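You operate a simulated robot arm through the tools that you are given. There is no shell and no other tool. Be economical: measure what you need, move in short steps, check, and stop when the job is done.

The job below is to be done with a simulated two-armed robot. You get a single attempt, and the scene is never put back.

Task
Take the lid off the clear tub on the shelf over the bins and lay it down there.

It is judged by the outcome, as a careful person would: the job done as asked, and still so three seconds after it is handed in. It fails if anything else is knocked over, pushed out of place, dropped, spilled or broken. Lids that push on must go on centred and level and be pressed home; caps that screw on are set level and turned clockwise until they are tight.

Robot
Two 7-joint arms with two-finger parallel grippers on one trunk, on a base that drives. Base frame: it is fixed to the floor where the robot stands at the start and does not move with it; the origin is under the middle of the robot, x ahead of it, y to its left, z up. Readings come in cm, degrees, newtons and seconds.
The left shoulder is at the start at [3, 11.9, 111], the right one opposite. With the tool pointing down near the work surface each hand reaches from about 28 to 68 cm from the robot's upright axis, wherever it stands, measured 20 degrees to its own side. Payload 3.43 kg a hand.
The TCP of each hand is the grasp point between the finger pads, 3 cm short of the fingertips. In the tool frame z runs along the fingers and y along their closing line. Largest opening 9.4 cm; finger width 2.8, thickness 1; the body of the gripper, 5 by 9.6 cm, starts 5.5 cm behind the TCP.
Orientation is that of the tool frame in the base frame, as a unit quaternion [x, y, z, w]. With the fingers straight down and closing along the base's y, the tool's x points along the base's -x, its y along +y and its z along -z.

Tools
- The arms move only by the tool arm_command. It takes "left_moves", "right_moves" or both (then of equal length, played together; a hand with none holds still); each is a list of rows, each an object (a shift or turn left out is 0, a gripper value left out holds the last) with "slide": the shift along the tool's x, y, z in cm, a list of three; "rotation": the turn, a rotation vector about the tool's x, y, z in degrees, a list of three; "claw": the opening, from 0 (shut) to 1 (fully open). In form: [{"slide": [x, y, z], "rotation": [ax, ay, az], "claw": claw}, ...]. A call has 1 to 8 rows; each row is the pose to reach, as a shift and turn from the pose commanded when the call began, along the tool's axes at that moment. Each row takes 0.2 s and may step no farther than 5 cm and 8.6 degrees from the row before; otherwise, or with a gripper value out of range, the whole call is refused. Where a pose cannot be reached the arm comes as near as it can. A force on the tool above 40 N (or 10 N above the force at the start of the call, whichever is more), or a blocked arm, ends the call early, and 0.2 s more pass. Each finger travels about 7.2 cm/s and halts on what it meets, pressing with about 39 N; the grip force reading is that of the motor and also rises with nothing between the fingers. The clock runs only during rows and for 0.2 s after the last one: add rows that repeat a pose to give the fingers time. It gives the time, the measured TCP pose, the force on the tool (base axes), the opening and the grip force at its end, in the units of the frame above (readings bear some noise), with the torque about the TCP (base axes, N m) and any sound that the robot's microphone picked up, and new pictures: "views" is both (left out), scene, wrist or none (wrist: the cameras of the hands that moved).
- Cameras (640 x 400 px; columns grow to the right, rows downward): "scene" is now at [4.22, -3.17, 181.6]; the picture's right is [-0.39, -0.92, 0.00], its down [-0.69, 0.29, -0.66] and it looks along [0.61, -0.26, -0.75] (base axes); focal length 274 px, centre (320, 200). "left" rides on the left gripper at [7.6, -1.4, -10.2] in its tool frame; the picture's right is [0.18, 0.98, 0.00], its down [-0.75, 0.14, -0.64] and it looks along [-0.63, 0.12, 0.77] (tool axes); focal length 243 px, centre (320, 200). "right" rides on the right gripper at [7.6, 1.4, -10.2] in its tool frame; the picture's right is [-0.18, 0.98, 0.00], its down [-0.75, -0.14, -0.64] and it looks along [-0.63, -0.12, 0.77] (tool axes); focal length 243 px, centre (320, 200). There is no depth. A picture from a camera that has moved, and an enlarged one, comes with that camera's place and axes in the base frame and with its lens.
- move_column(by): slides the trunk up (or, below 0, down) by that many cm; the arms and the scene camera ride with it, the base frame stays. It gives what a move gives, with no picture.
- drive_base(legs): drives the robot by 1 to 6 legs, each [ahead, turn to the left] in cm and degrees, along the robot's own axes; the way and the turn of a leg run together, so that a leg with both is an arc; at most 150 cm and 180 degrees a leg. The arms and the cameras ride along, it lands a little off, and it stops where it bumps. It gives what a move gives, and a new picture of the scene camera.
- aim_head(pan, tilt): turns the head with the scene camera to pan (to the left, within 143 degrees either way) and tilt (down, from -29 to 69), counted from straight ahead of the robot. It gives what a move gives, and a new picture of the scene camera.
- close_up(camera, box): a new picture of the part [left, top, right, bottom] of that camera's present view, enlarged. The clock stands still meanwhile.
- close_job(): hands the job in; it is judged then, once.

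Go step by step. Nothing tells you exact positions but the pictures and the camera data: compare them with the known pose of the tool, close in by small moves and look again before you grip or let go. The budget is 120 turns and 260 pictures, counting those below and the enlarged ones. Unless the task says otherwise, let go and move clear before handing in, and close with one line.

The tools are called after "Call:" as a command line: name --argument value ..., lists and objects as JSON in quotes. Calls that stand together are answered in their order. arm_command: Moves the arms, as the interface text tells. Its arguments: {"type":"object","properties":{"left_moves":{"type":"array","items":{"type":"object","properties":{"slide":{"type":"array","items":{"type":"number"}},"rotation":{"type":"array","items":{"type":"number"}},"claw":{"type":"number"}}}},"right_moves":{"type":"array","items":{"type":"object","properties":{"slide":{"type":"array","items":{"type":"number"}},"rotation":{"type":"array","items":{"type":"number"}},"claw":{"type":"number"}}}},"views":{"type":"string","enum":["both","scene","wrist","none"]}},"required":[]} The other tools are called the same way: move_column (by) slides the trunk up or down; drive_base (legs) drives the base; aim_head (pan, tilt) turns the head that bears the scene camera; close_up (camera, box) takes an enlarged picture of a part of a camera's view; close_job () hands the job in.

At the start:

```text
clock: 0.0
left_eef_pos: [35.84, -6.36, 130.4]
left_ee_rot: [0.0, 1.0, 0.0, 0.001]
left_force: [-0.5, 1.1, 0.2]
left_wrist_torque: [-0.01, 0.02, 0.0]
left_finger_gap: 9.37
left_grip_force: 0.0
right_eef_pos: [33.84, -38.13, 131.47]
right_ee_rot: [-0.001, 1.0, 0.0, 0.001]
right_force: [0.0, 0.6, 0.8]
right_wrist_torque: [0.02, -0.02, 0.01]
right_finger_gap: 9.4
right_grip_force: 0.1
trunk travel left (down, up): [-37.5, 3.5]
robot x, y, heading: [-0.1, -0.17, 0.1]
head pan, tilt: [-23.0, 48.5]
```

scene: 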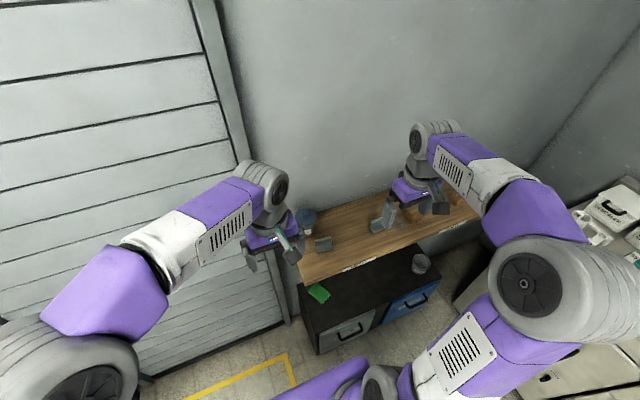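
right: 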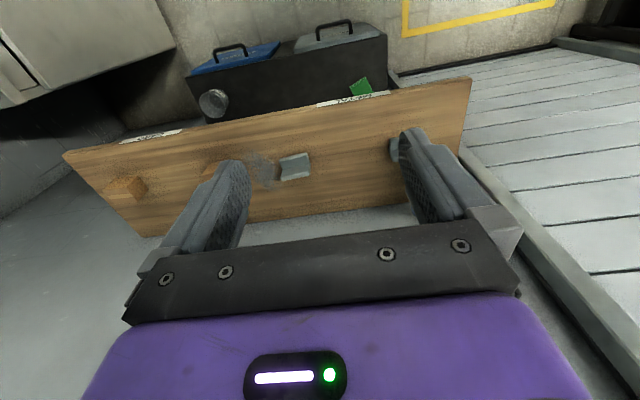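
left: 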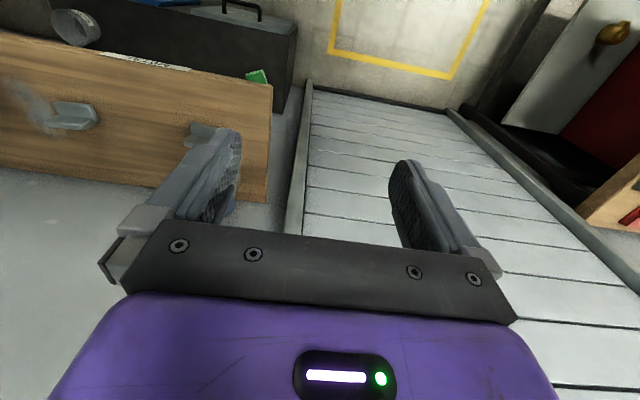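

I see a wooden shelf over two bins with several items, partly hidden by the hands. I'll enlarge the shelf first.

Call:
close_up --camera "scene" --box '[280, 170, 480, 295]'

Call:
close_up --camera "right" --box '[60, 60, 480, 240]'

Call:
close_up --camera "left" --box '[0, 0, 300, 190]'

```text
3.20 times, centred on (380, 232) of scene
camera zoom: at [4.22, -3.17, 181.6], right [-0.39, -0.92, 0.0], down [-0.69, 0.29, -0.66], along [0.61, -0.26, -0.75], focal length 876 px, centre (128, 96)
```

zoom: 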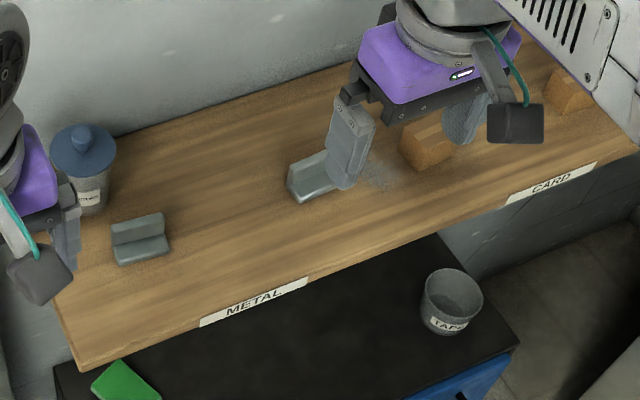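

```text
1.52 times, centred on (270, 150) of right
camera zoom: at [26.22, -36.46, 141.68], right [0.18, 0.98, 0.0], down [0.75, -0.14, 0.64], along [0.63, -0.12, -0.77], focal length 370 px, centre (396, 276)
```

zoom: 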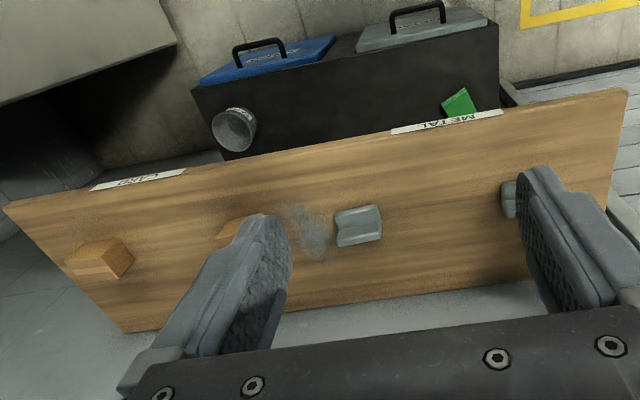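

```text
2.11 times, centred on (150, 95) of left
camera zoom: at [28.24, -7.68, 140.69], right [-0.18, 0.98, 0.0], down [0.75, 0.14, 0.64], along [0.63, 0.12, -0.77], focal length 511 px, centre (678, 421)
```

zoom: 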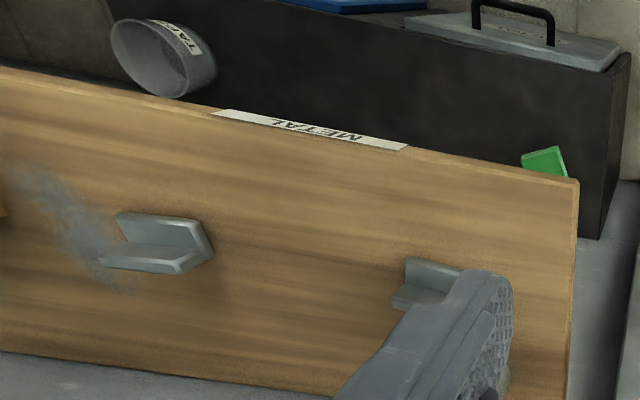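

The tub with the blue knobbed lid looks to be at about (60, -22), on a shelf top at z≈95.5. I'll move the left hand aside for a clear view.

Call:
arm_command --left_moves '[{"slide": [0, 5, 0]}, {"slide": [0, 10, 0]}, {"slide": [0, 15, 0]}, {"slide": [0, 20, 0]}, {"slide": [0, 20, 0]}]' --views "scene"

Call:
close_up --camera "scene" --box '[285, 195, 365, 245]'

Call:
close_up --camera "scene" --box '[340, 180, 480, 267]'

```text
clock: 1.2
left_eef_pos: [35.72, 13.58, 130.28]
left_ee_rot: [-0.001, 1.0, 0.001, 0.0]
left_force: [0.5, 0.0, 0.3]
left_wrist_torque: [0.04, -0.02, -0.02]
left_finger_gap: 9.4
left_grip_force: 0.0
right_eef_pos: [33.77, -38.07, 131.37]
right_ee_rot: [-0.001, 1.0, 0.0, 0.001]
right_force: [-0.1, -0.2, 0.2]
right_wrist_torque: [0.02, 0.04, -0.01]
right_finger_gap: 9.38
right_grip_force: 0.0
trunk travel left (down, up): [-37.5, 3.5]
robot x, y, heading: [-0.42, -0.12, -0.1]
head pan, tilt: [-23.0, 48.5]
camera scene: at [4.26, -3.33, 181.6], right [-0.39, -0.92, 0.0], down [-0.69, 0.29, -0.66], along [0.61, -0.26, -0.75], focal length 274 px, centre (320, 200)
```

scene: 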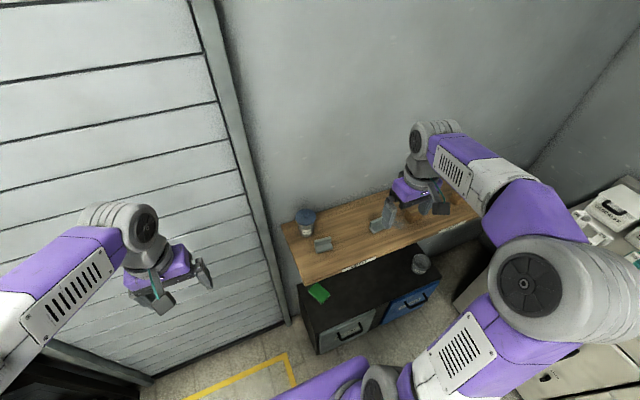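

```text
8.00 times, centred on (325, 220) of scene
camera zoom: at [4.26, -3.33, 181.6], right [-0.39, -0.92, 0.0], down [-0.69, 0.29, -0.66], along [0.61, -0.26, -0.75], focal length 2189 px, centre (280, 40)
```

zoom: 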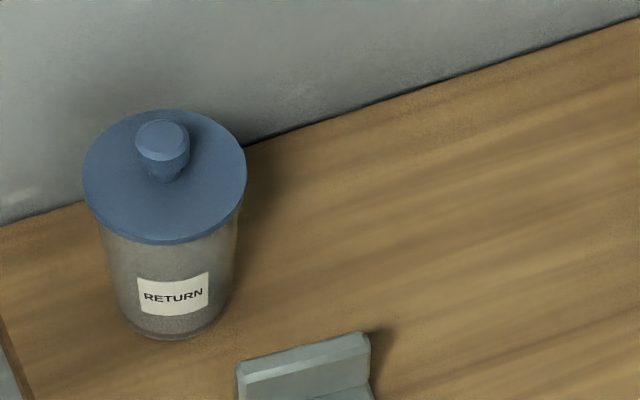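

```text
4.57 times, centred on (410, 224) of scene
camera zoom: at [4.26, -3.33, 181.6], right [-0.39, -0.92, 0.0], down [-0.69, 0.29, -0.66], along [0.61, -0.26, -0.75], focal length 1251 px, centre (-91, 93)
```

zoom: 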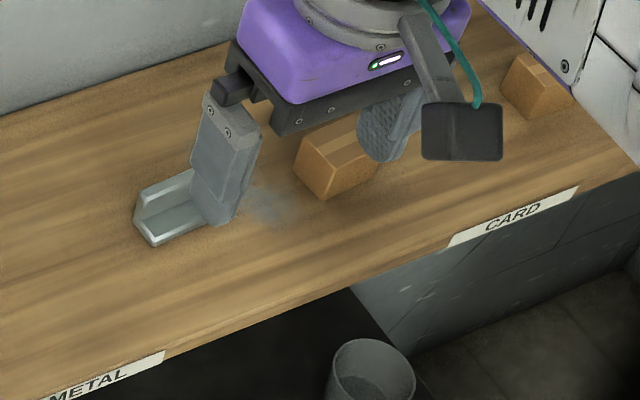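

The lid is a blue disc about 7.1 cm across, with its top at z≈105.5, centred near (60.8, -22.0). Its knob reaches z≈108. I'll bring the right hand over at safe height, stopping a little short.

Call:
arm_command --right_moves '[{"slide": [-4, 3, 0], "claw": 0.6}, {"slide": [-8, 6, 0]}, {"slide": [-12, 9, 1]}, {"slide": [-16, 12, 3]}, {"slide": [-20, 15, 5]}, {"slide": [-23, 16, 7]}, {"slide": [-23, 16, 7]}]'

Call:
close_up --camera "scene" --box '[260, 165, 420, 265]'

```text
refused: row 3 steps farther than a row can; nothing moved
```

```text
4.00 times, centred on (340, 215) of scene
camera zoom: at [4.26, -3.33, 181.6], right [-0.39, -0.92, 0.0], down [-0.69, 0.29, -0.66], along [0.61, -0.26, -0.75], focal length 1094 px, centre (240, 140)
```

zoom: 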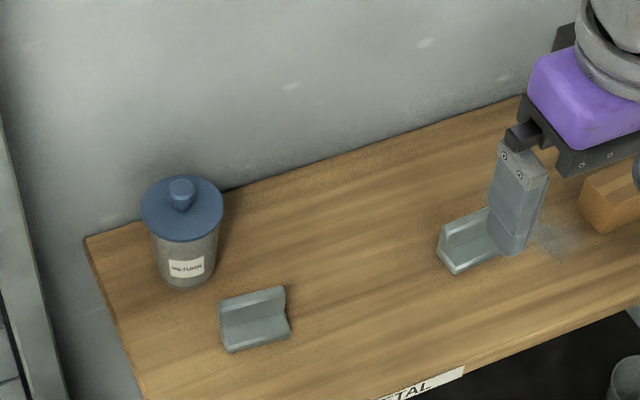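

One row was too long, so I'll resend with shorter steps.

Call:
arm_command --right_moves '[{"slide": [-4, 2.5, 0], "claw": 0.6}, {"slide": [-8, 5, 0]}, {"slide": [-12, 7.5, 1]}, {"slide": [-15.5, 10, 3]}, {"slide": [-19, 12.5, 5]}, {"slide": [-22, 15, 7]}, {"slide": [-23, 16, 7]}, {"slide": [-23, 16, 7]}]'

Call:
close_up --camera "scene" --box '[260, 165, 420, 265]'

```text
clock: 3.0
left_eef_pos: [35.7, 13.46, 130.3]
left_ee_rot: [0.0, 1.0, 0.0, 0.0]
left_force: [-0.4, 0.6, -0.1]
left_wrist_torque: [-0.03, 0.01, 0.0]
left_finger_gap: 9.42
left_grip_force: 0.1
right_eef_pos: [56.87, -21.95, 124.45]
right_ee_rot: [-0.001, 1.0, -0.001, 0.001]
right_force: [-0.8, -0.2, 0.5]
right_wrist_torque: [0.02, 0.01, 0.01]
right_finger_gap: 5.64
right_grip_force: 0.0
trunk travel left (down, up): [-37.5, 3.5]
robot x, y, heading: [-0.08, -0.01, -0.0]
head pan, tilt: [-23.0, 48.5]
camera scene: at [4.22, -3.19, 181.6], right [-0.39, -0.92, 0.0], down [-0.69, 0.29, -0.66], along [0.61, -0.26, -0.75], focal length 274 px, centre (320, 200)
camera right: at [49.21, -20.38, 134.77], right [0.18, 0.98, 0.0], down [0.75, -0.14, 0.64], along [0.63, -0.12, -0.77], focal length 243 px, centre (320, 200)
```

scene: 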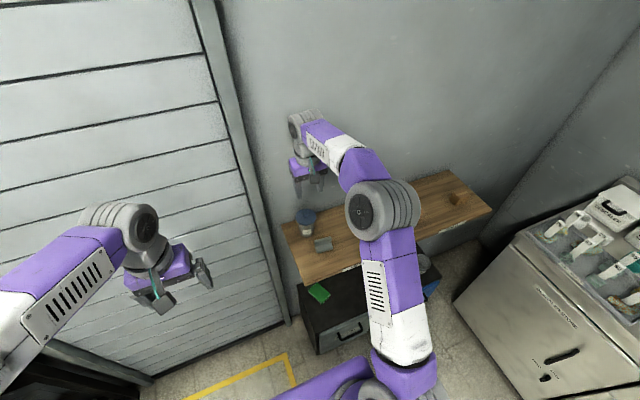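
right: 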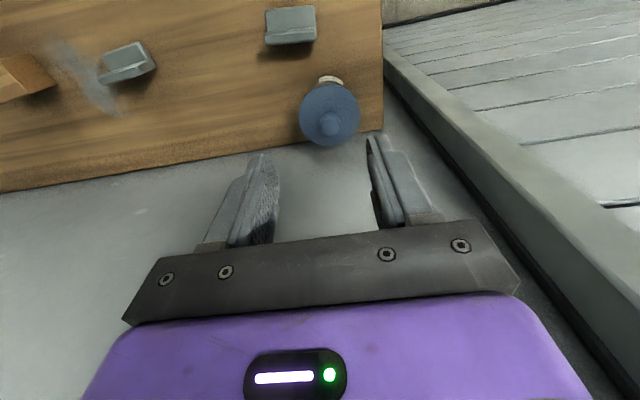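

```text
4.00 times, centred on (340, 215) of scene
camera zoom: at [4.22, -3.19, 181.6], right [-0.39, -0.92, 0.0], down [-0.69, 0.29, -0.66], along [0.61, -0.26, -0.75], focal length 1094 px, centre (240, 140)
```

zoom: 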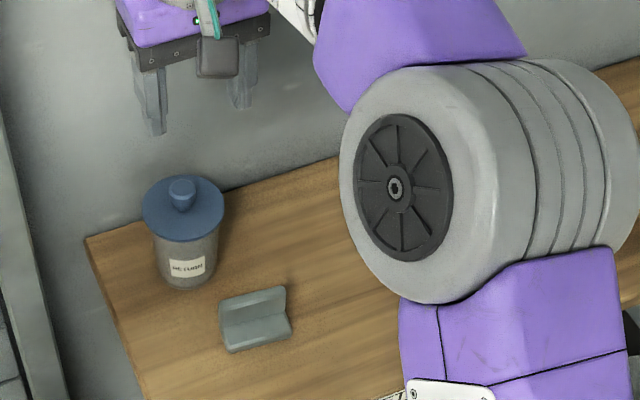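

From the wrist camera the knob is near (60.2, -21.4), which agrees with the scene estimate to within 0.6 cm. I'll go over it and down to just above the knob.

Call:
arm_command --right_moves '[{"slide": [-2, 0.4, 2]}, {"slide": [-3.4, 0.4, 5]}, {"slide": [-3.4, 0.4, 8]}, {"slide": [-3.4, 0.4, 11]}, {"slide": [-3.4, 0.4, 11]}]'

Call:
close_up --camera "scene" --box '[265, 175, 361, 235]'

Call:
close_up --camera "right" --box '[200, 60, 460, 222]'

```text
clock: 4.2
left_eef_pos: [35.78, 13.46, 130.38]
left_ee_rot: [0.0, 1.0, 0.0, -0.001]
left_force: [0.6, -0.1, -1.2]
left_wrist_torque: [-0.02, 0.01, -0.04]
left_finger_gap: 9.38
left_grip_force: 0.1
right_eef_pos: [60.21, -21.6, 113.35]
right_ee_rot: [-0.001, 1.0, 0.0, 0.001]
right_force: [-0.3, 0.0, -0.5]
right_wrist_torque: [0.01, -0.02, 0.0]
right_finger_gap: 5.63
right_grip_force: 0.0
trunk travel left (down, up): [-37.5, 3.5]
robot x, y, heading: [0.06, 0.07, -0.1]
head pan, tilt: [-23.0, 48.5]
camera scene: at [4.16, -3.17, 181.61], right [-0.39, -0.92, 0.0], down [-0.69, 0.29, -0.66], along [0.61, -0.26, -0.75], focal length 274 px, centre (320, 200)
camera right: at [52.55, -20.06, 123.69], right [0.18, 0.98, 0.0], down [0.75, -0.14, 0.64], along [0.63, -0.12, -0.77], focal length 243 px, centre (320, 200)
```

scene: 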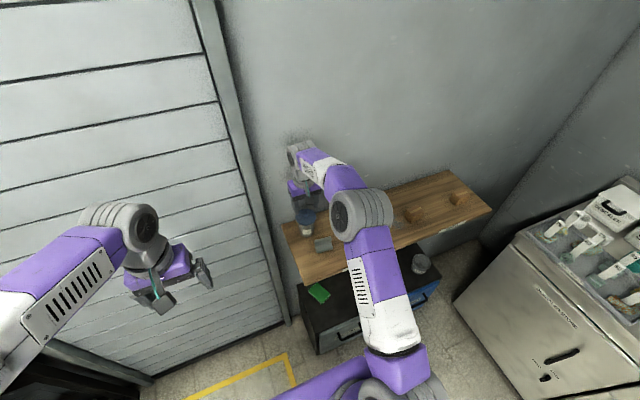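
right: 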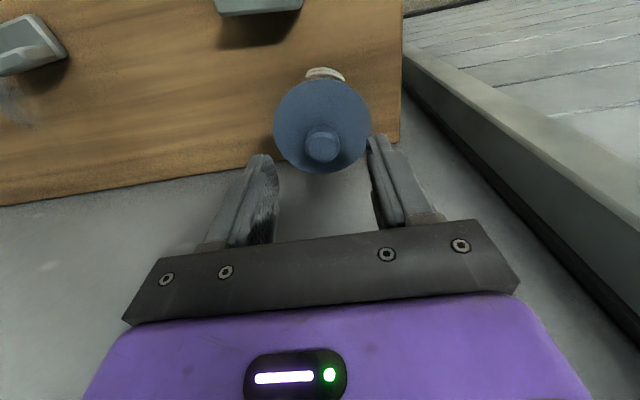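

```text
6.67 times, centred on (313, 205) of scene
camera zoom: at [4.16, -3.17, 181.61], right [-0.39, -0.92, 0.0], down [-0.69, 0.29, -0.66], along [0.61, -0.26, -0.75], focal length 1824 px, centre (367, 167)
```

zoom: 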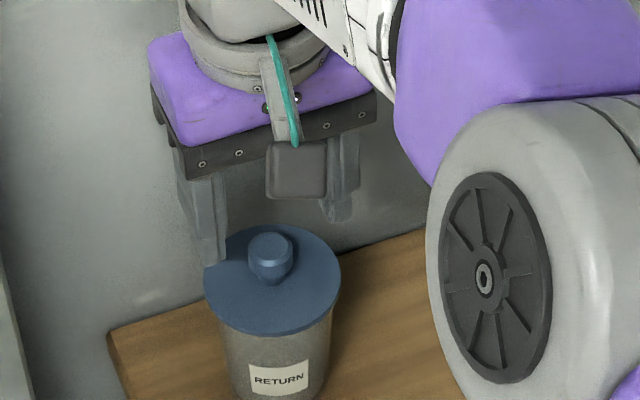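

```text
2.46 times, centred on (330, 141) of right
camera zoom: at [52.55, -20.06, 123.69], right [0.18, 0.98, 0.0], down [0.75, -0.14, 0.64], along [0.63, -0.12, -0.77], focal length 597 px, centre (295, 345)
```

zoom: 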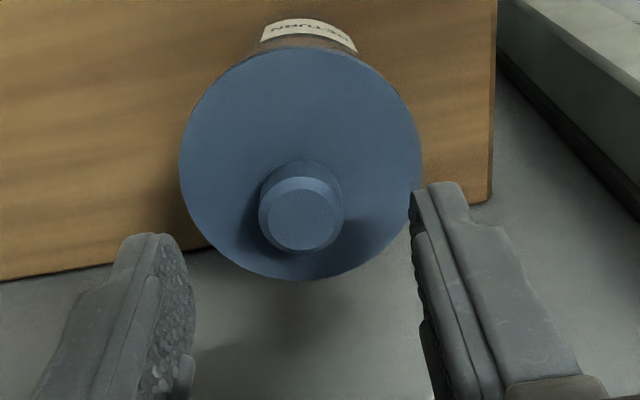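

The knob is about 0.3 cm to +y and +x of the tool axis. I'll correct for that and lower until the pads straddle the knob, then check before gripping.

Call:
arm_command --right_moves '[{"slide": [-0.3, 0.3, 1], "claw": 0.5}, {"slide": [-0.3, 0.3, 2.5]}, {"slide": [-0.3, 0.3, 3.8]}, {"slide": [-0.3, 0.3, 3.8]}]' --views "none"

Call:
close_up --camera "scene" --box '[285, 185, 349, 225]'

Call:
close_up --camera "right" --box '[200, 60, 460, 222]'

```text
clock: 5.2
left_eef_pos: [35.57, 13.55, 130.38]
left_ee_rot: [0.0, 1.0, 0.0, 0.0]
left_force: [-0.5, 0.0, -1.5]
left_wrist_torque: [-0.02, 0.02, -0.01]
left_finger_gap: 9.38
left_grip_force: 0.0
right_eef_pos: [60.58, -21.11, 109.99]
right_ee_rot: [-0.001, 1.0, 0.0, 0.003]
right_force: [0.0, -0.4, 10.3]
right_wrist_torque: [-0.04, 0.07, -0.01]
right_finger_gap: 4.7
right_grip_force: 0.1
trunk travel left (down, up): [-37.5, 3.5]
robot x, y, heading: [-0.07, 0.19, 0.2]
head pan, tilt: [-23.0, 48.5]
```

```text
10.00 times, centred on (317, 205) of scene
camera zoom: at [4.11, -3.15, 181.62], right [-0.39, -0.92, 0.0], down [-0.69, 0.29, -0.66], along [0.61, -0.26, -0.75], focal length 2736 px, centre (350, 150)
```

zoom: 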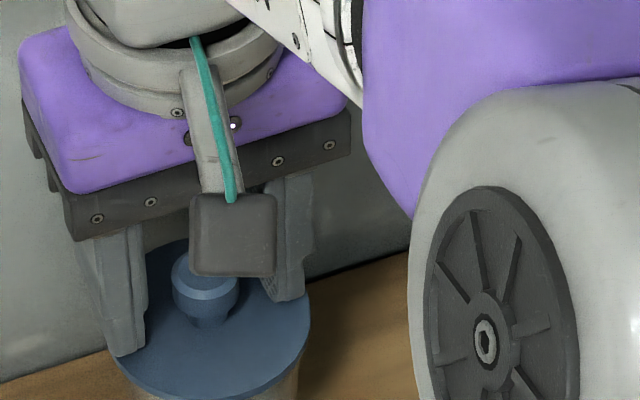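

```text
2.46 times, centred on (330, 141) of right
camera zoom: at [52.8, -19.69, 120.14], right [0.18, 0.98, 0.0], down [0.75, -0.14, 0.65], along [0.64, -0.12, -0.76], focal length 597 px, centre (295, 345)
```

zoom: 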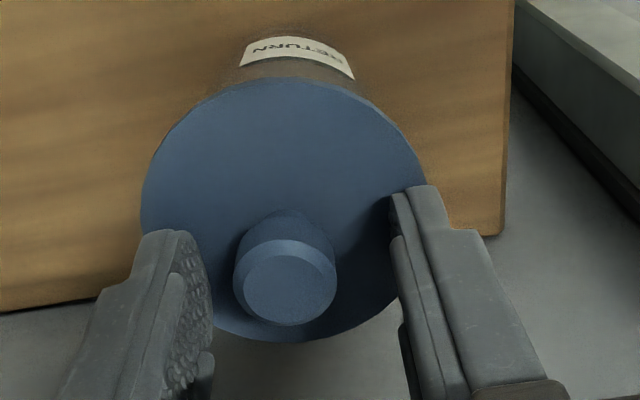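

The fingertips are touching the lid disc with about 10 N, so its top is at z≈107 and the knob tops out around 109.3. I'll ease up slightly, recentre, and close on the knob.

Call:
arm_command --right_moves '[{"slide": [0.1, 0, -0.8]}, {"slide": [0.2, -0.1, -0.8]}, {"slide": [0.2, -0.1, -0.8], "claw": 0.3}, {"slide": [0.2, -0.1, -0.8], "claw": 0.3}]' --views "none"

Call:
close_up --camera "right" --box '[200, 60, 460, 222]'

Call:
close_up --camera "scene" --box '[285, 185, 349, 225]'

```text
clock: 6.2
left_eef_pos: [35.71, 13.66, 130.32]
left_ee_rot: [0.0, 1.0, 0.0, 0.0]
left_force: [-0.1, 0.6, 0.3]
left_wrist_torque: [0.0, -0.02, -0.03]
left_finger_gap: 9.4
left_grip_force: 0.1
right_eef_pos: [60.37, -21.28, 110.43]
right_ee_rot: [-0.001, 1.0, 0.0, 0.001]
right_force: [-0.2, -0.3, -0.6]
right_wrist_torque: [0.0, 0.0, -0.03]
right_finger_gap: 2.81
right_grip_force: 0.1
trunk travel left (down, up): [-37.5, 3.5]
robot x, y, heading: [0.13, 0.26, -0.2]
head pan, tilt: [-23.0, 48.5]
```

```text
2.46 times, centred on (330, 141) of right
camera zoom: at [52.7, -19.78, 120.8], right [0.18, 0.98, 0.0], down [0.75, -0.14, 0.64], along [0.63, -0.12, -0.77], focal length 597 px, centre (295, 345)
```

zoom: 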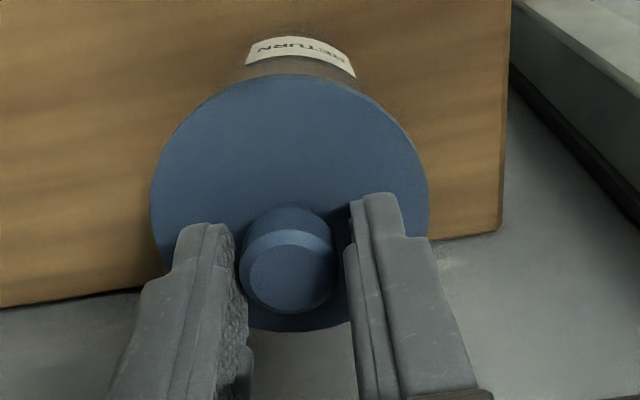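

```text
10.00 times, centred on (317, 205) of scene
camera zoom: at [4.2, -3.17, 181.6], right [-0.39, -0.92, 0.0], down [-0.69, 0.29, -0.66], along [0.61, -0.26, -0.75], focal length 2736 px, centre (350, 150)
```

zoom: 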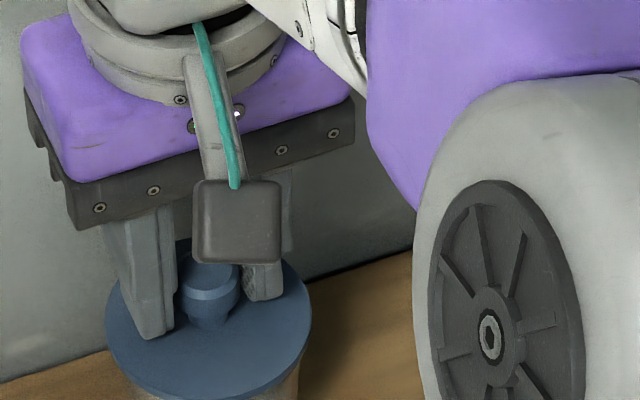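

The knob is between the pads, slightly towards -y. I'll shift 0.15 cm, close, and hold.

Call:
arm_command --right_moves '[{"slide": [0, -0.15, 0], "claw": 0.3}, {"slide": [0, -0.15, 0], "claw": 0.2}, {"slide": [0, -0.15, 0], "claw": 0.1}, {"slide": [0, -0.15, 0], "claw": 0.1}]' --views "none"

Call:
close_up --camera "right" --box '[200, 60, 460, 222]'

```text
clock: 7.2
left_eef_pos: [35.68, 13.63, 130.4]
left_ee_rot: [-0.001, 1.0, 0.0, 0.0]
left_force: [-0.9, 0.6, -0.9]
left_wrist_torque: [-0.03, -0.02, 0.0]
left_finger_gap: 9.37
left_grip_force: 0.1
right_eef_pos: [60.34, -21.56, 110.43]
right_ee_rot: [-0.002, 1.0, 0.0, 0.001]
right_force: [-0.4, 0.7, 0.2]
right_wrist_torque: [0.03, -0.02, 0.01]
right_finger_gap: 2.06
right_grip_force: 38.8
trunk travel left (down, up): [-37.5, 3.5]
robot x, y, heading: [0.08, 0.08, -0.0]
head pan, tilt: [-23.0, 48.5]
```

```text
2.46 times, centred on (330, 141) of right
camera zoom: at [52.71, -19.94, 120.79], right [0.18, 0.98, 0.0], down [0.75, -0.14, 0.64], along [0.63, -0.12, -0.77], focal length 597 px, centre (295, 345)
```

zoom: 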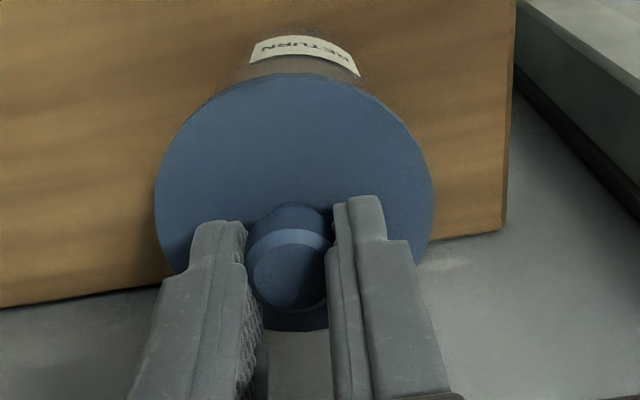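

The knob is gripped with a 2.06 cm gap. I'll lift gently by 1 cm and check whether the lid separates or the tub comes along.

Call:
arm_command --right_moves '[{"slide": [0, 0, -0.3]}, {"slide": [0, 0, -0.6]}, {"slide": [0, 0, -1]}, {"slide": [0, 0, -1]}]' --views "none"

Call:
close_up --camera "scene" --box '[277, 190, 357, 240]'

Call:
close_up --camera "right" --box '[200, 60, 460, 222]'

```text
clock: 8.2
left_eef_pos: [35.69, 13.65, 130.25]
left_ee_rot: [0.0, 1.0, 0.0, -0.001]
left_force: [-0.7, 0.2, 0.4]
left_wrist_torque: [-0.01, -0.01, 0.03]
left_finger_gap: 9.41
left_grip_force: 0.1
right_eef_pos: [60.36, -21.38, 111.49]
right_ee_rot: [-0.001, 1.0, 0.0, 0.0]
right_force: [0.0, -0.5, -1.1]
right_wrist_torque: [-0.02, 0.02, 0.03]
right_finger_gap: 2.08
right_grip_force: 39.5
trunk travel left (down, up): [-37.5, 3.5]
robot x, y, heading: [-0.05, -0.11, -0.0]
head pan, tilt: [-23.0, 48.5]
```

```text
8.00 times, centred on (317, 215) of scene
camera zoom: at [4.23, -3.18, 181.6], right [-0.39, -0.92, 0.0], down [-0.69, 0.29, -0.66], along [0.61, -0.26, -0.75], focal length 2189 px, centre (344, 80)
```

zoom: 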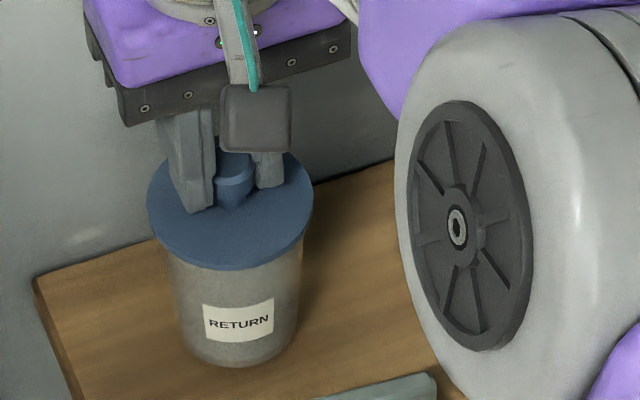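

```text
2.46 times, centred on (330, 141) of right
camera zoom: at [52.71, -19.89, 121.8], right [0.18, 0.98, 0.0], down [0.75, -0.14, 0.64], along [0.63, -0.12, -0.77], focal length 597 px, centre (295, 345)
```

zoom: 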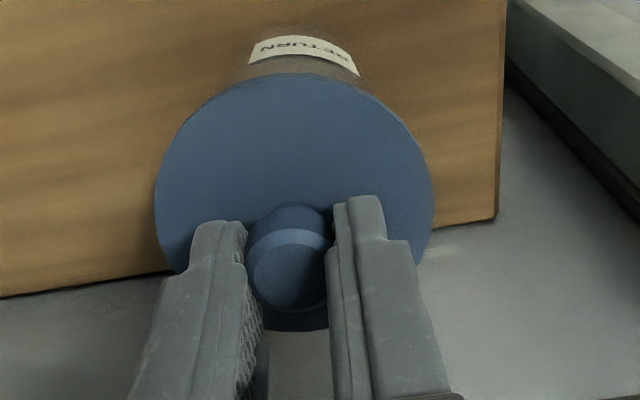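

The label kept its place relative to the lid, so the tub rose with it: the lid fits tightly. I'll set the tub back down, keep the grip, and turn the left hand (at a safe spot) so it can hold the tub body.

Call:
arm_command --right_moves '[{"slide": [0, 0, 0.4]}, {"slide": [0, 0, 0.8]}, {"slide": [0, 0, 1.0]}, {"slide": [0, 0, 1.0]}]' --views "none"

Call:
arm_command --left_moves '[{"rotation": [0, 0, 7.5]}, {"rotation": [0, 0, 15]}, {"rotation": [0, 0, 22.5]}, {"rotation": [0, 0, 30]}, {"rotation": [0, 0, 37.5]}, {"rotation": [0, 0, 45]}, {"rotation": [0, 0, 45]}]' --views "none"

Call:
arm_command --left_moves '[{"rotation": [0, -7.5, 0]}, {"rotation": [0, -15, 0]}, {"rotation": [0, -22.5, 0]}, {"rotation": [0, -30, 0]}, {"rotation": [0, -37.5, 0]}, {"rotation": [0, -45, 0]}, {"rotation": [0, -52.5, 0]}, {"rotation": [0, -60, 0]}]'

```text
clock: 9.2
left_eef_pos: [35.59, 13.62, 130.21]
left_ee_rot: [0.0, 1.0, 0.0, 0.0]
left_force: [-0.4, -0.2, -0.3]
left_wrist_torque: [0.02, 0.03, 0.0]
left_finger_gap: 9.39
left_grip_force: 0.0
right_eef_pos: [60.37, -21.49, 110.54]
right_ee_rot: [-0.001, 1.0, -0.001, 0.002]
right_force: [-0.2, -1.0, 2.7]
right_wrist_torque: [-0.03, -0.02, -0.01]
right_finger_gap: 2.07
right_grip_force: 39.2
trunk travel left (down, up): [-37.5, 3.5]
robot x, y, heading: [-0.2, 0.08, -0.1]
head pan, tilt: [-23.0, 48.5]
```

```text
clock: 10.8
left_eef_pos: [35.67, 13.75, 130.51]
left_ee_rot: [0.384, 0.923, 0.001, 0.001]
left_force: [0.0, -0.5, 0.5]
left_wrist_torque: [0.02, -0.02, 0.0]
left_finger_gap: 9.41
left_grip_force: 0.1
right_eef_pos: [60.24, -21.59, 110.45]
right_ee_rot: [-0.002, 1.0, -0.001, 0.002]
right_force: [0.5, -0.4, 4.5]
right_wrist_torque: [-0.01, -0.03, -0.04]
right_finger_gap: 2.05
right_grip_force: 39.1
trunk travel left (down, up): [-37.5, 3.5]
robot x, y, heading: [0.52, 0.1, -0.1]
head pan, tilt: [-23.0, 48.5]
```

```text
clock: 12.6
left_eef_pos: [35.76, 13.71, 130.46]
left_ee_rot: [0.331, 0.8, -0.192, 0.462]
left_force: [-0.6, -0.1, 0.3]
left_wrist_torque: [-0.01, 0.0, 0.01]
left_finger_gap: 9.37
left_grip_force: 0.1
right_eef_pos: [60.12, -21.54, 110.53]
right_ee_rot: [-0.001, 1.0, -0.001, 0.002]
right_force: [0.7, -0.5, 5.8]
right_wrist_torque: [-0.04, 0.03, 0.03]
right_finger_gap: 2.11
right_grip_force: 39.2
trunk travel left (down, up): [-37.5, 3.5]
robot x, y, heading: [0.2, 0.06, 0.1]
head pan, tilt: [-23.0, 48.5]
camera scene: at [4.17, -3.03, 181.61], right [-0.39, -0.92, 0.0], down [-0.69, 0.29, -0.66], along [0.61, -0.26, -0.75], focal length 274 px, centre (320, 200)
camera left: at [25.85, 21.81, 128.93], right [0.63, 0.76, -0.16], down [-0.03, 0.23, 0.97], along [0.78, -0.61, 0.17], focal length 243 px, centre (320, 200)
```

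scene: 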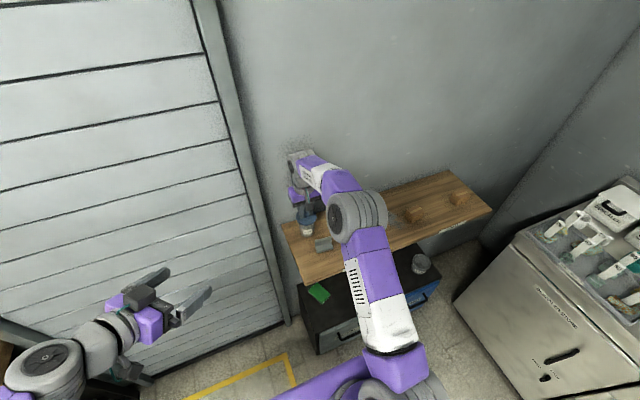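
left: 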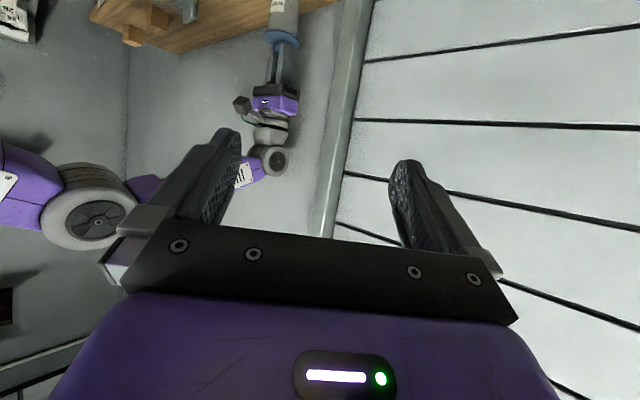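

The left hand is oriented as wanted: 30° below level, closing across the tub. I'll advance it along a straight line to about 16 cm short of the tub and look.

Call:
arm_command --left_moves '[{"slide": [0.55, -0.95, 4.75], "claw": 0.82}, {"slide": [1.1, -1.9, 9.5]}, {"slide": [1.7, -2.8, 14.3]}, {"slide": [2.25, -3.75, 19.1]}, {"slide": [2.8, -4.7, 23.9]}, {"slide": [3.4, -5.6, 28.6]}, {"slide": [3.9, -6.6, 33.4]}, {"slide": [3.9, -6.6, 33.4]}]'

Call:
close_up --camera "scene" --box '[245, 165, 405, 265]'

```text
clock: 14.4
left_eef_pos: [47.37, -1.75, 110.83]
left_ee_rot: [0.332, 0.8, -0.192, 0.461]
left_force: [0.1, 1.0, 0.1]
left_wrist_torque: [0.01, -0.03, -0.03]
left_finger_gap: 7.71
left_grip_force: 0.1
left hand out of reach, approached as far as the arm can: row 5, 6, 7, 8
right_eef_pos: [60.24, -21.5, 110.52]
right_ee_rot: [-0.001, 1.0, 0.0, 0.002]
right_force: [0.4, 0.8, 4.7]
right_wrist_torque: [0.04, 0.03, 0.0]
right_finger_gap: 2.04
right_grip_force: 38.7
trunk travel left (down, up): [-37.5, 3.5]
robot x, y, heading: [0.11, 0.1, -0.0]
head pan, tilt: [-23.0, 48.5]
camera scene: at [4.16, -3.21, 181.61], right [-0.39, -0.92, 0.0], down [-0.69, 0.29, -0.66], along [0.61, -0.26, -0.75], focal length 274 px, centre (320, 200)
camera left: at [37.41, 6.27, 109.28], right [0.63, 0.76, -0.16], down [-0.03, 0.23, 0.97], along [0.78, -0.61, 0.16], focal length 243 px, centre (320, 200)
```

scene: 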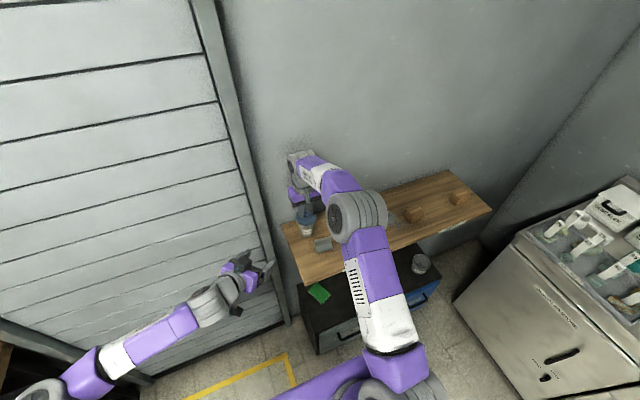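
left: 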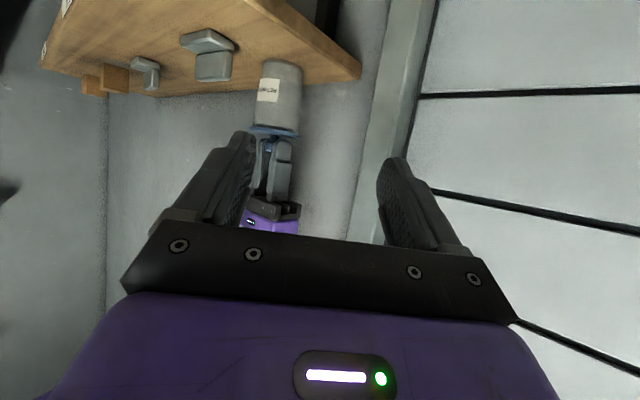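

```text
4.00 times, centred on (325, 215) of scene
camera zoom: at [4.16, -3.21, 181.61], right [-0.39, -0.92, 0.0], down [-0.69, 0.29, -0.66], along [0.61, -0.26, -0.75], focal length 1094 px, centre (300, 140)
```

zoom: 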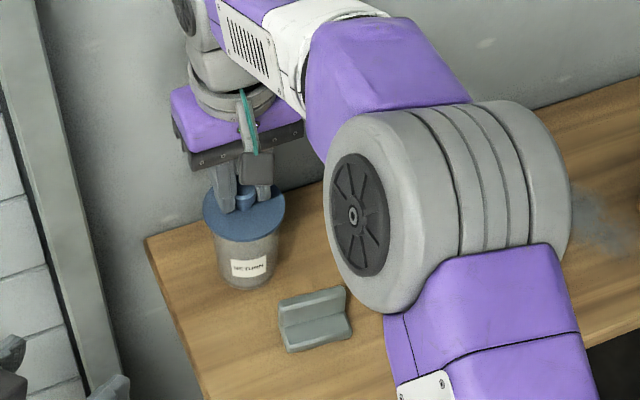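

The left hand can't get further across in this attitude. I'll try yawing it about 25° to point more forward and see whether that reaches.

Call:
arm_command --left_moves '[{"rotation": [-7, 0, -4]}, {"rotation": [-14, 0, -8]}, {"rotation": [-21, 0, -12]}, {"rotation": [-21.6, 0, -12.5]}, {"rotation": [-21.6, 0, -12.5]}]'

```text
clock: 15.6
left_eef_pos: [46.62, 3.55, 110.31]
left_ee_rot: [0.149, 0.853, -0.086, 0.493]
left_force: [0.0, -0.5, -0.6]
left_wrist_torque: [0.0, -0.01, -0.01]
left_finger_gap: 7.73
left_grip_force: 0.1
left hand out of reach, approached as far as the arm can: row 1, 2, 3, 4, 5
right_eef_pos: [60.4, -21.46, 110.58]
right_ee_rot: [0.0, 1.0, -0.001, 0.002]
right_force: [0.4, -0.4, 2.9]
right_wrist_torque: [0.03, -0.04, -0.07]
right_finger_gap: 2.05
right_grip_force: 38.7
trunk travel left (down, up): [-37.5, 3.5]
robot x, y, heading: [-0.23, 0.04, 0.0]
head pan, tilt: [-23.0, 48.5]
camera scene: at [4.18, -3.15, 181.61], right [-0.39, -0.92, 0.0], down [-0.69, 0.29, -0.66], along [0.61, -0.26, -0.75], focal length 274 px, centre (320, 200)
camera left: at [34.18, 6.74, 108.88], right [0.25, 0.95, -0.16], down [-0.12, 0.2, 0.97], along [0.96, -0.22, 0.16], focal length 243 px, centre (320, 200)
```

scene: 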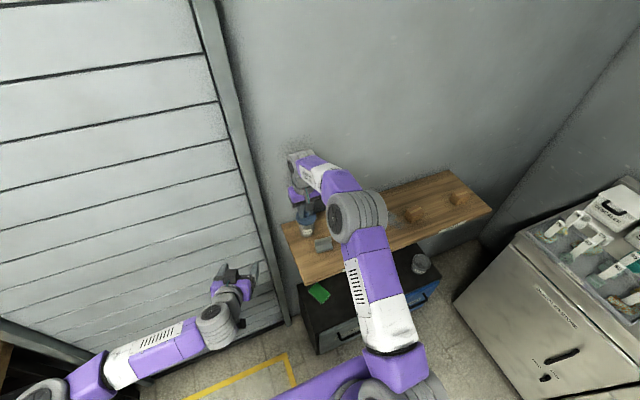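
left: 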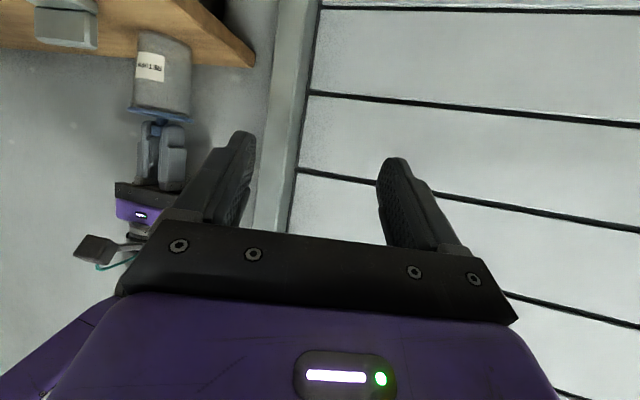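

The left wrist can't swing that far across, so I'll let go of the knob, retract both hands, and turn the base right about 25° with a small drive ahead. That puts the tub in front of both arms.

Call:
arm_command --right_moves '[{"claw": 0.2}, {"claw": 0.4}, {"claw": 0.4}, {"slide": [0, 0, -2]}, {"slide": [0, 0, -6]}, {"slide": [0, 0, -10]}, {"slide": [0, 0, -14]}, {"slide": [0, 0, -14]}]' --left_moves '[{"slide": [0, 0, -3]}, {"slide": [0, 0, -7]}, {"slide": [0, 0, -11]}, {"slide": [0, 0, -15]}, {"slide": [0, 0, -19]}, {"slide": [0, 0, -23]}, {"slide": [0, 0, -25]}, {"slide": [0, 0, -25]}]'

Call:
close_up --camera "scene" --box '[265, 185, 361, 245]'

```text
clock: 17.4
left_eef_pos: [36.33, 10.43, 133.65]
left_ee_rot: [0.15, 0.854, -0.086, 0.491]
left_force: [0.1, -0.5, 0.9]
left_wrist_torque: [-0.01, 0.0, 0.02]
left_finger_gap: 7.72
left_grip_force: 0.0
left hand out of reach, approached as far as the arm can: row 2, 3, 4, 5, 6, 7, 8
right_eef_pos: [60.27, -21.6, 124.43]
right_ee_rot: [-0.001, 1.0, -0.001, 0.001]
right_force: [0.4, -0.5, 0.2]
right_wrist_torque: [0.02, 0.0, 0.0]
right_finger_gap: 3.76
right_grip_force: 0.0
trunk travel left (down, up): [-37.5, 3.5]
robot x, y, heading: [0.0, 0.03, -0.0]
head pan, tilt: [-23.0, 48.5]
camera scene: at [4.37, -3.23, 181.59], right [-0.39, -0.92, 0.0], down [-0.69, 0.29, -0.66], along [0.61, -0.26, -0.75], focal length 274 px, centre (320, 200)
camera right: at [52.74, -19.97, 134.67], right [0.18, 0.98, 0.0], down [0.75, -0.14, 0.64], along [0.63, -0.12, -0.77], focal length 243 px, centre (320, 200)
camera left: at [24.04, 13.5, 132.28], right [0.25, 0.96, -0.16], down [-0.12, 0.19, 0.97], along [0.96, -0.23, 0.16], focal length 243 px, centre (320, 200)
```

scene: 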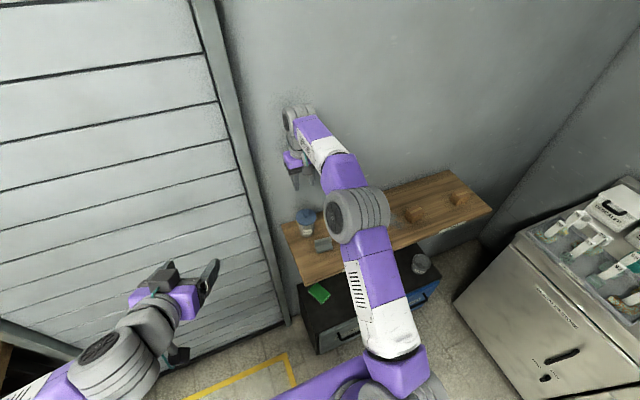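
right: 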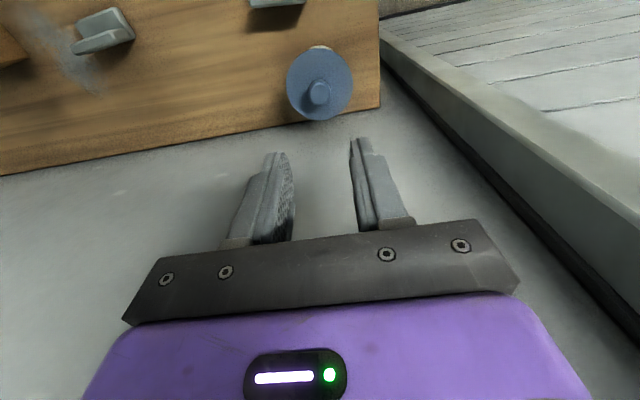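
left: 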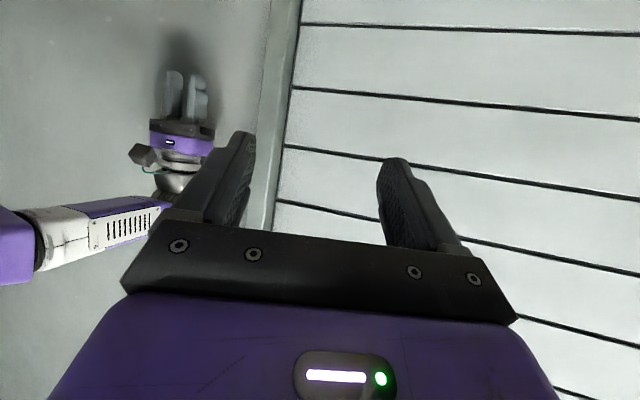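

```text
6.67 times, centred on (313, 215) of scene
camera zoom: at [4.37, -3.23, 181.59], right [-0.39, -0.92, 0.0], down [-0.69, 0.29, -0.66], along [0.61, -0.26, -0.75], focal length 1824 px, centre (367, 100)
```

zoom: 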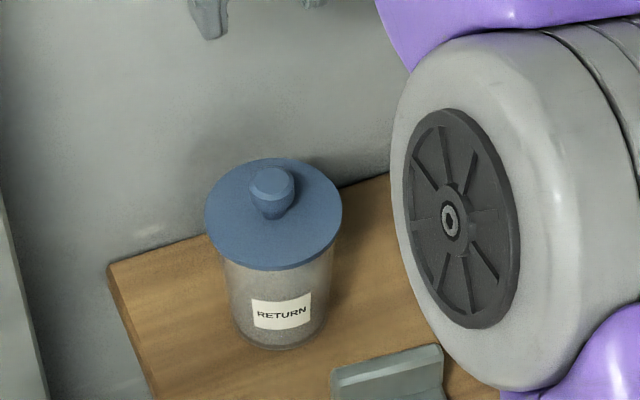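

The tub is standing back in place. I'll pull the right hand back before driving.

Call:
arm_command --right_moves '[{"slide": [4.5, -1, -1]}, {"slide": [9, -2, -2]}, {"slide": [13.5, -3, -3]}, {"slide": [18, -4, -4]}, {"slide": [22, -5, -5]}, {"slide": [22, -5, -5]}]' --views "none"

Call:
drive_base --legs '[[0, -25]]'

```text
clock: 18.8
left_eef_pos: [36.35, 10.49, 133.64]
left_ee_rot: [0.15, 0.854, -0.087, 0.491]
left_force: [0.1, 0.6, 0.1]
left_wrist_torque: [-0.03, -0.01, 0.0]
left_finger_gap: 7.7
left_grip_force: 0.1
right_eef_pos: [38.32, -26.76, 129.62]
right_ee_rot: [-0.001, 1.0, -0.001, 0.001]
right_force: [0.2, 0.2, 0.0]
right_wrist_torque: [-0.02, 0.0, -0.01]
right_finger_gap: 3.77
right_grip_force: 0.2
trunk travel left (down, up): [-37.5, 3.5]
robot x, y, heading: [-0.4, -0.03, -0.1]
head pan, tilt: [-23.0, 48.5]
```

```text
clock: 20.5
left_eef_pos: [37.37, -5.83, 133.71]
left_ee_rot: [0.332, 0.8, -0.192, 0.461]
left_force: [0.5, 0.2, 0.3]
left_wrist_torque: [0.03, 0.02, 0.0]
left_finger_gap: 7.72
left_grip_force: 0.0
right_eef_pos: [23.25, -40.52, 129.66]
right_ee_rot: [0.215, 0.977, 0.0, 0.0]
right_force: [0.6, 0.5, 0.2]
right_wrist_torque: [-0.02, -0.02, 0.02]
right_finger_gap: 3.76
right_grip_force: 0.1
trunk travel left (down, up): [-37.5, 3.5]
robot x, y, heading: [0.32, 0.13, -25.1]
head pan, tilt: [-23.0, 48.5]
camera scene: at [2.51, -4.68, 181.6], right [-0.74, -0.67, 0.0], down [-0.5, 0.56, -0.66], along [0.44, -0.49, -0.75], focal length 274 px, centre (320, 200)
```

scene: 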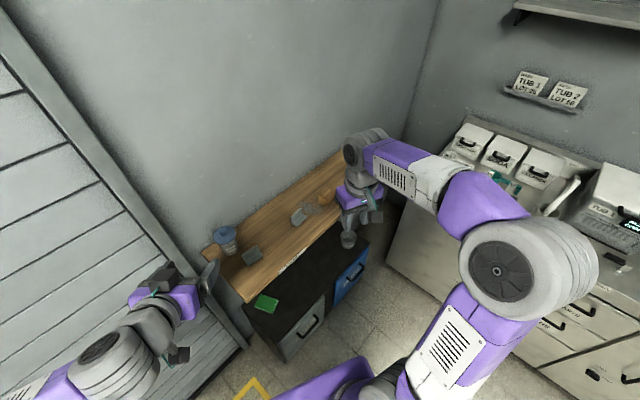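

The turn went well. I'll drive ahead 5 cm and face the head at the tub.

Call:
drive_base --legs '[[5, 0]]'

Call:
aim_head --pan 0 --tilt 48.5

```text
clock: 21.4
left_eef_pos: [41.67, -8.03, 133.69]
left_ee_rot: [0.333, 0.8, -0.193, 0.461]
left_force: [-0.3, 0.0, 0.6]
left_wrist_torque: [0.0, 0.0, 0.0]
left_finger_gap: 7.72
left_grip_force: 0.0
right_eef_pos: [27.71, -42.44, 129.52]
right_ee_rot: [0.216, 0.976, -0.001, 0.001]
right_force: [0.5, -0.3, 0.4]
right_wrist_torque: [0.02, 0.02, -0.01]
right_finger_gap: 3.77
right_grip_force: 0.0
trunk travel left (down, up): [-37.5, 3.5]
robot x, y, heading: [4.66, -2.23, -25.1]
head pan, tilt: [-23.0, 48.5]
camera scene: at [6.93, -6.73, 181.61], right [-0.74, -0.67, 0.0], down [-0.5, 0.56, -0.66], along [0.44, -0.49, -0.75], focal length 274 px, centre (320, 200)
```

scene: 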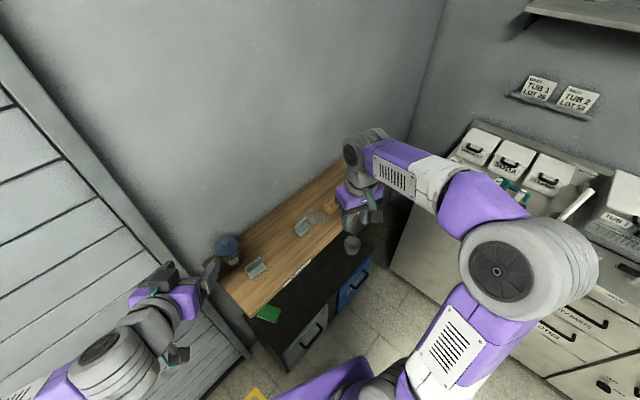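

```text
clock: 22.3
left_eef_pos: [41.75, -8.04, 133.79]
left_ee_rot: [0.331, 0.8, -0.191, 0.462]
left_force: [-0.2, -0.1, -0.4]
left_wrist_torque: [-0.01, 0.0, -0.01]
left_finger_gap: 7.7
left_grip_force: 0.1
right_eef_pos: [27.61, -42.44, 129.59]
right_ee_rot: [0.216, 0.976, -0.001, 0.002]
right_force: [-0.1, -0.1, -0.3]
right_wrist_torque: [0.0, 0.0, 0.01]
right_finger_gap: 3.75
right_grip_force: 0.1
trunk travel left (down, up): [-37.5, 3.5]
robot x, y, heading: [4.19, -1.78, -25.3]
head pan, tilt: [0.0, 48.5]
camera scene: at [8.68, -4.18, 181.6], right [-0.42, -0.91, 0.0], down [-0.68, 0.32, -0.66], along [0.6, -0.28, -0.75], focal length 274 px, centre (320, 200)
```

scene: 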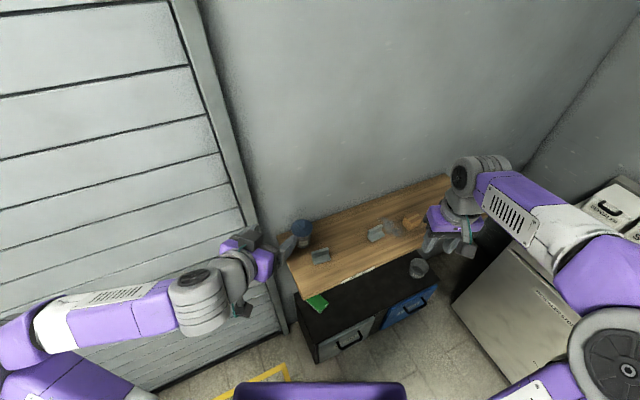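

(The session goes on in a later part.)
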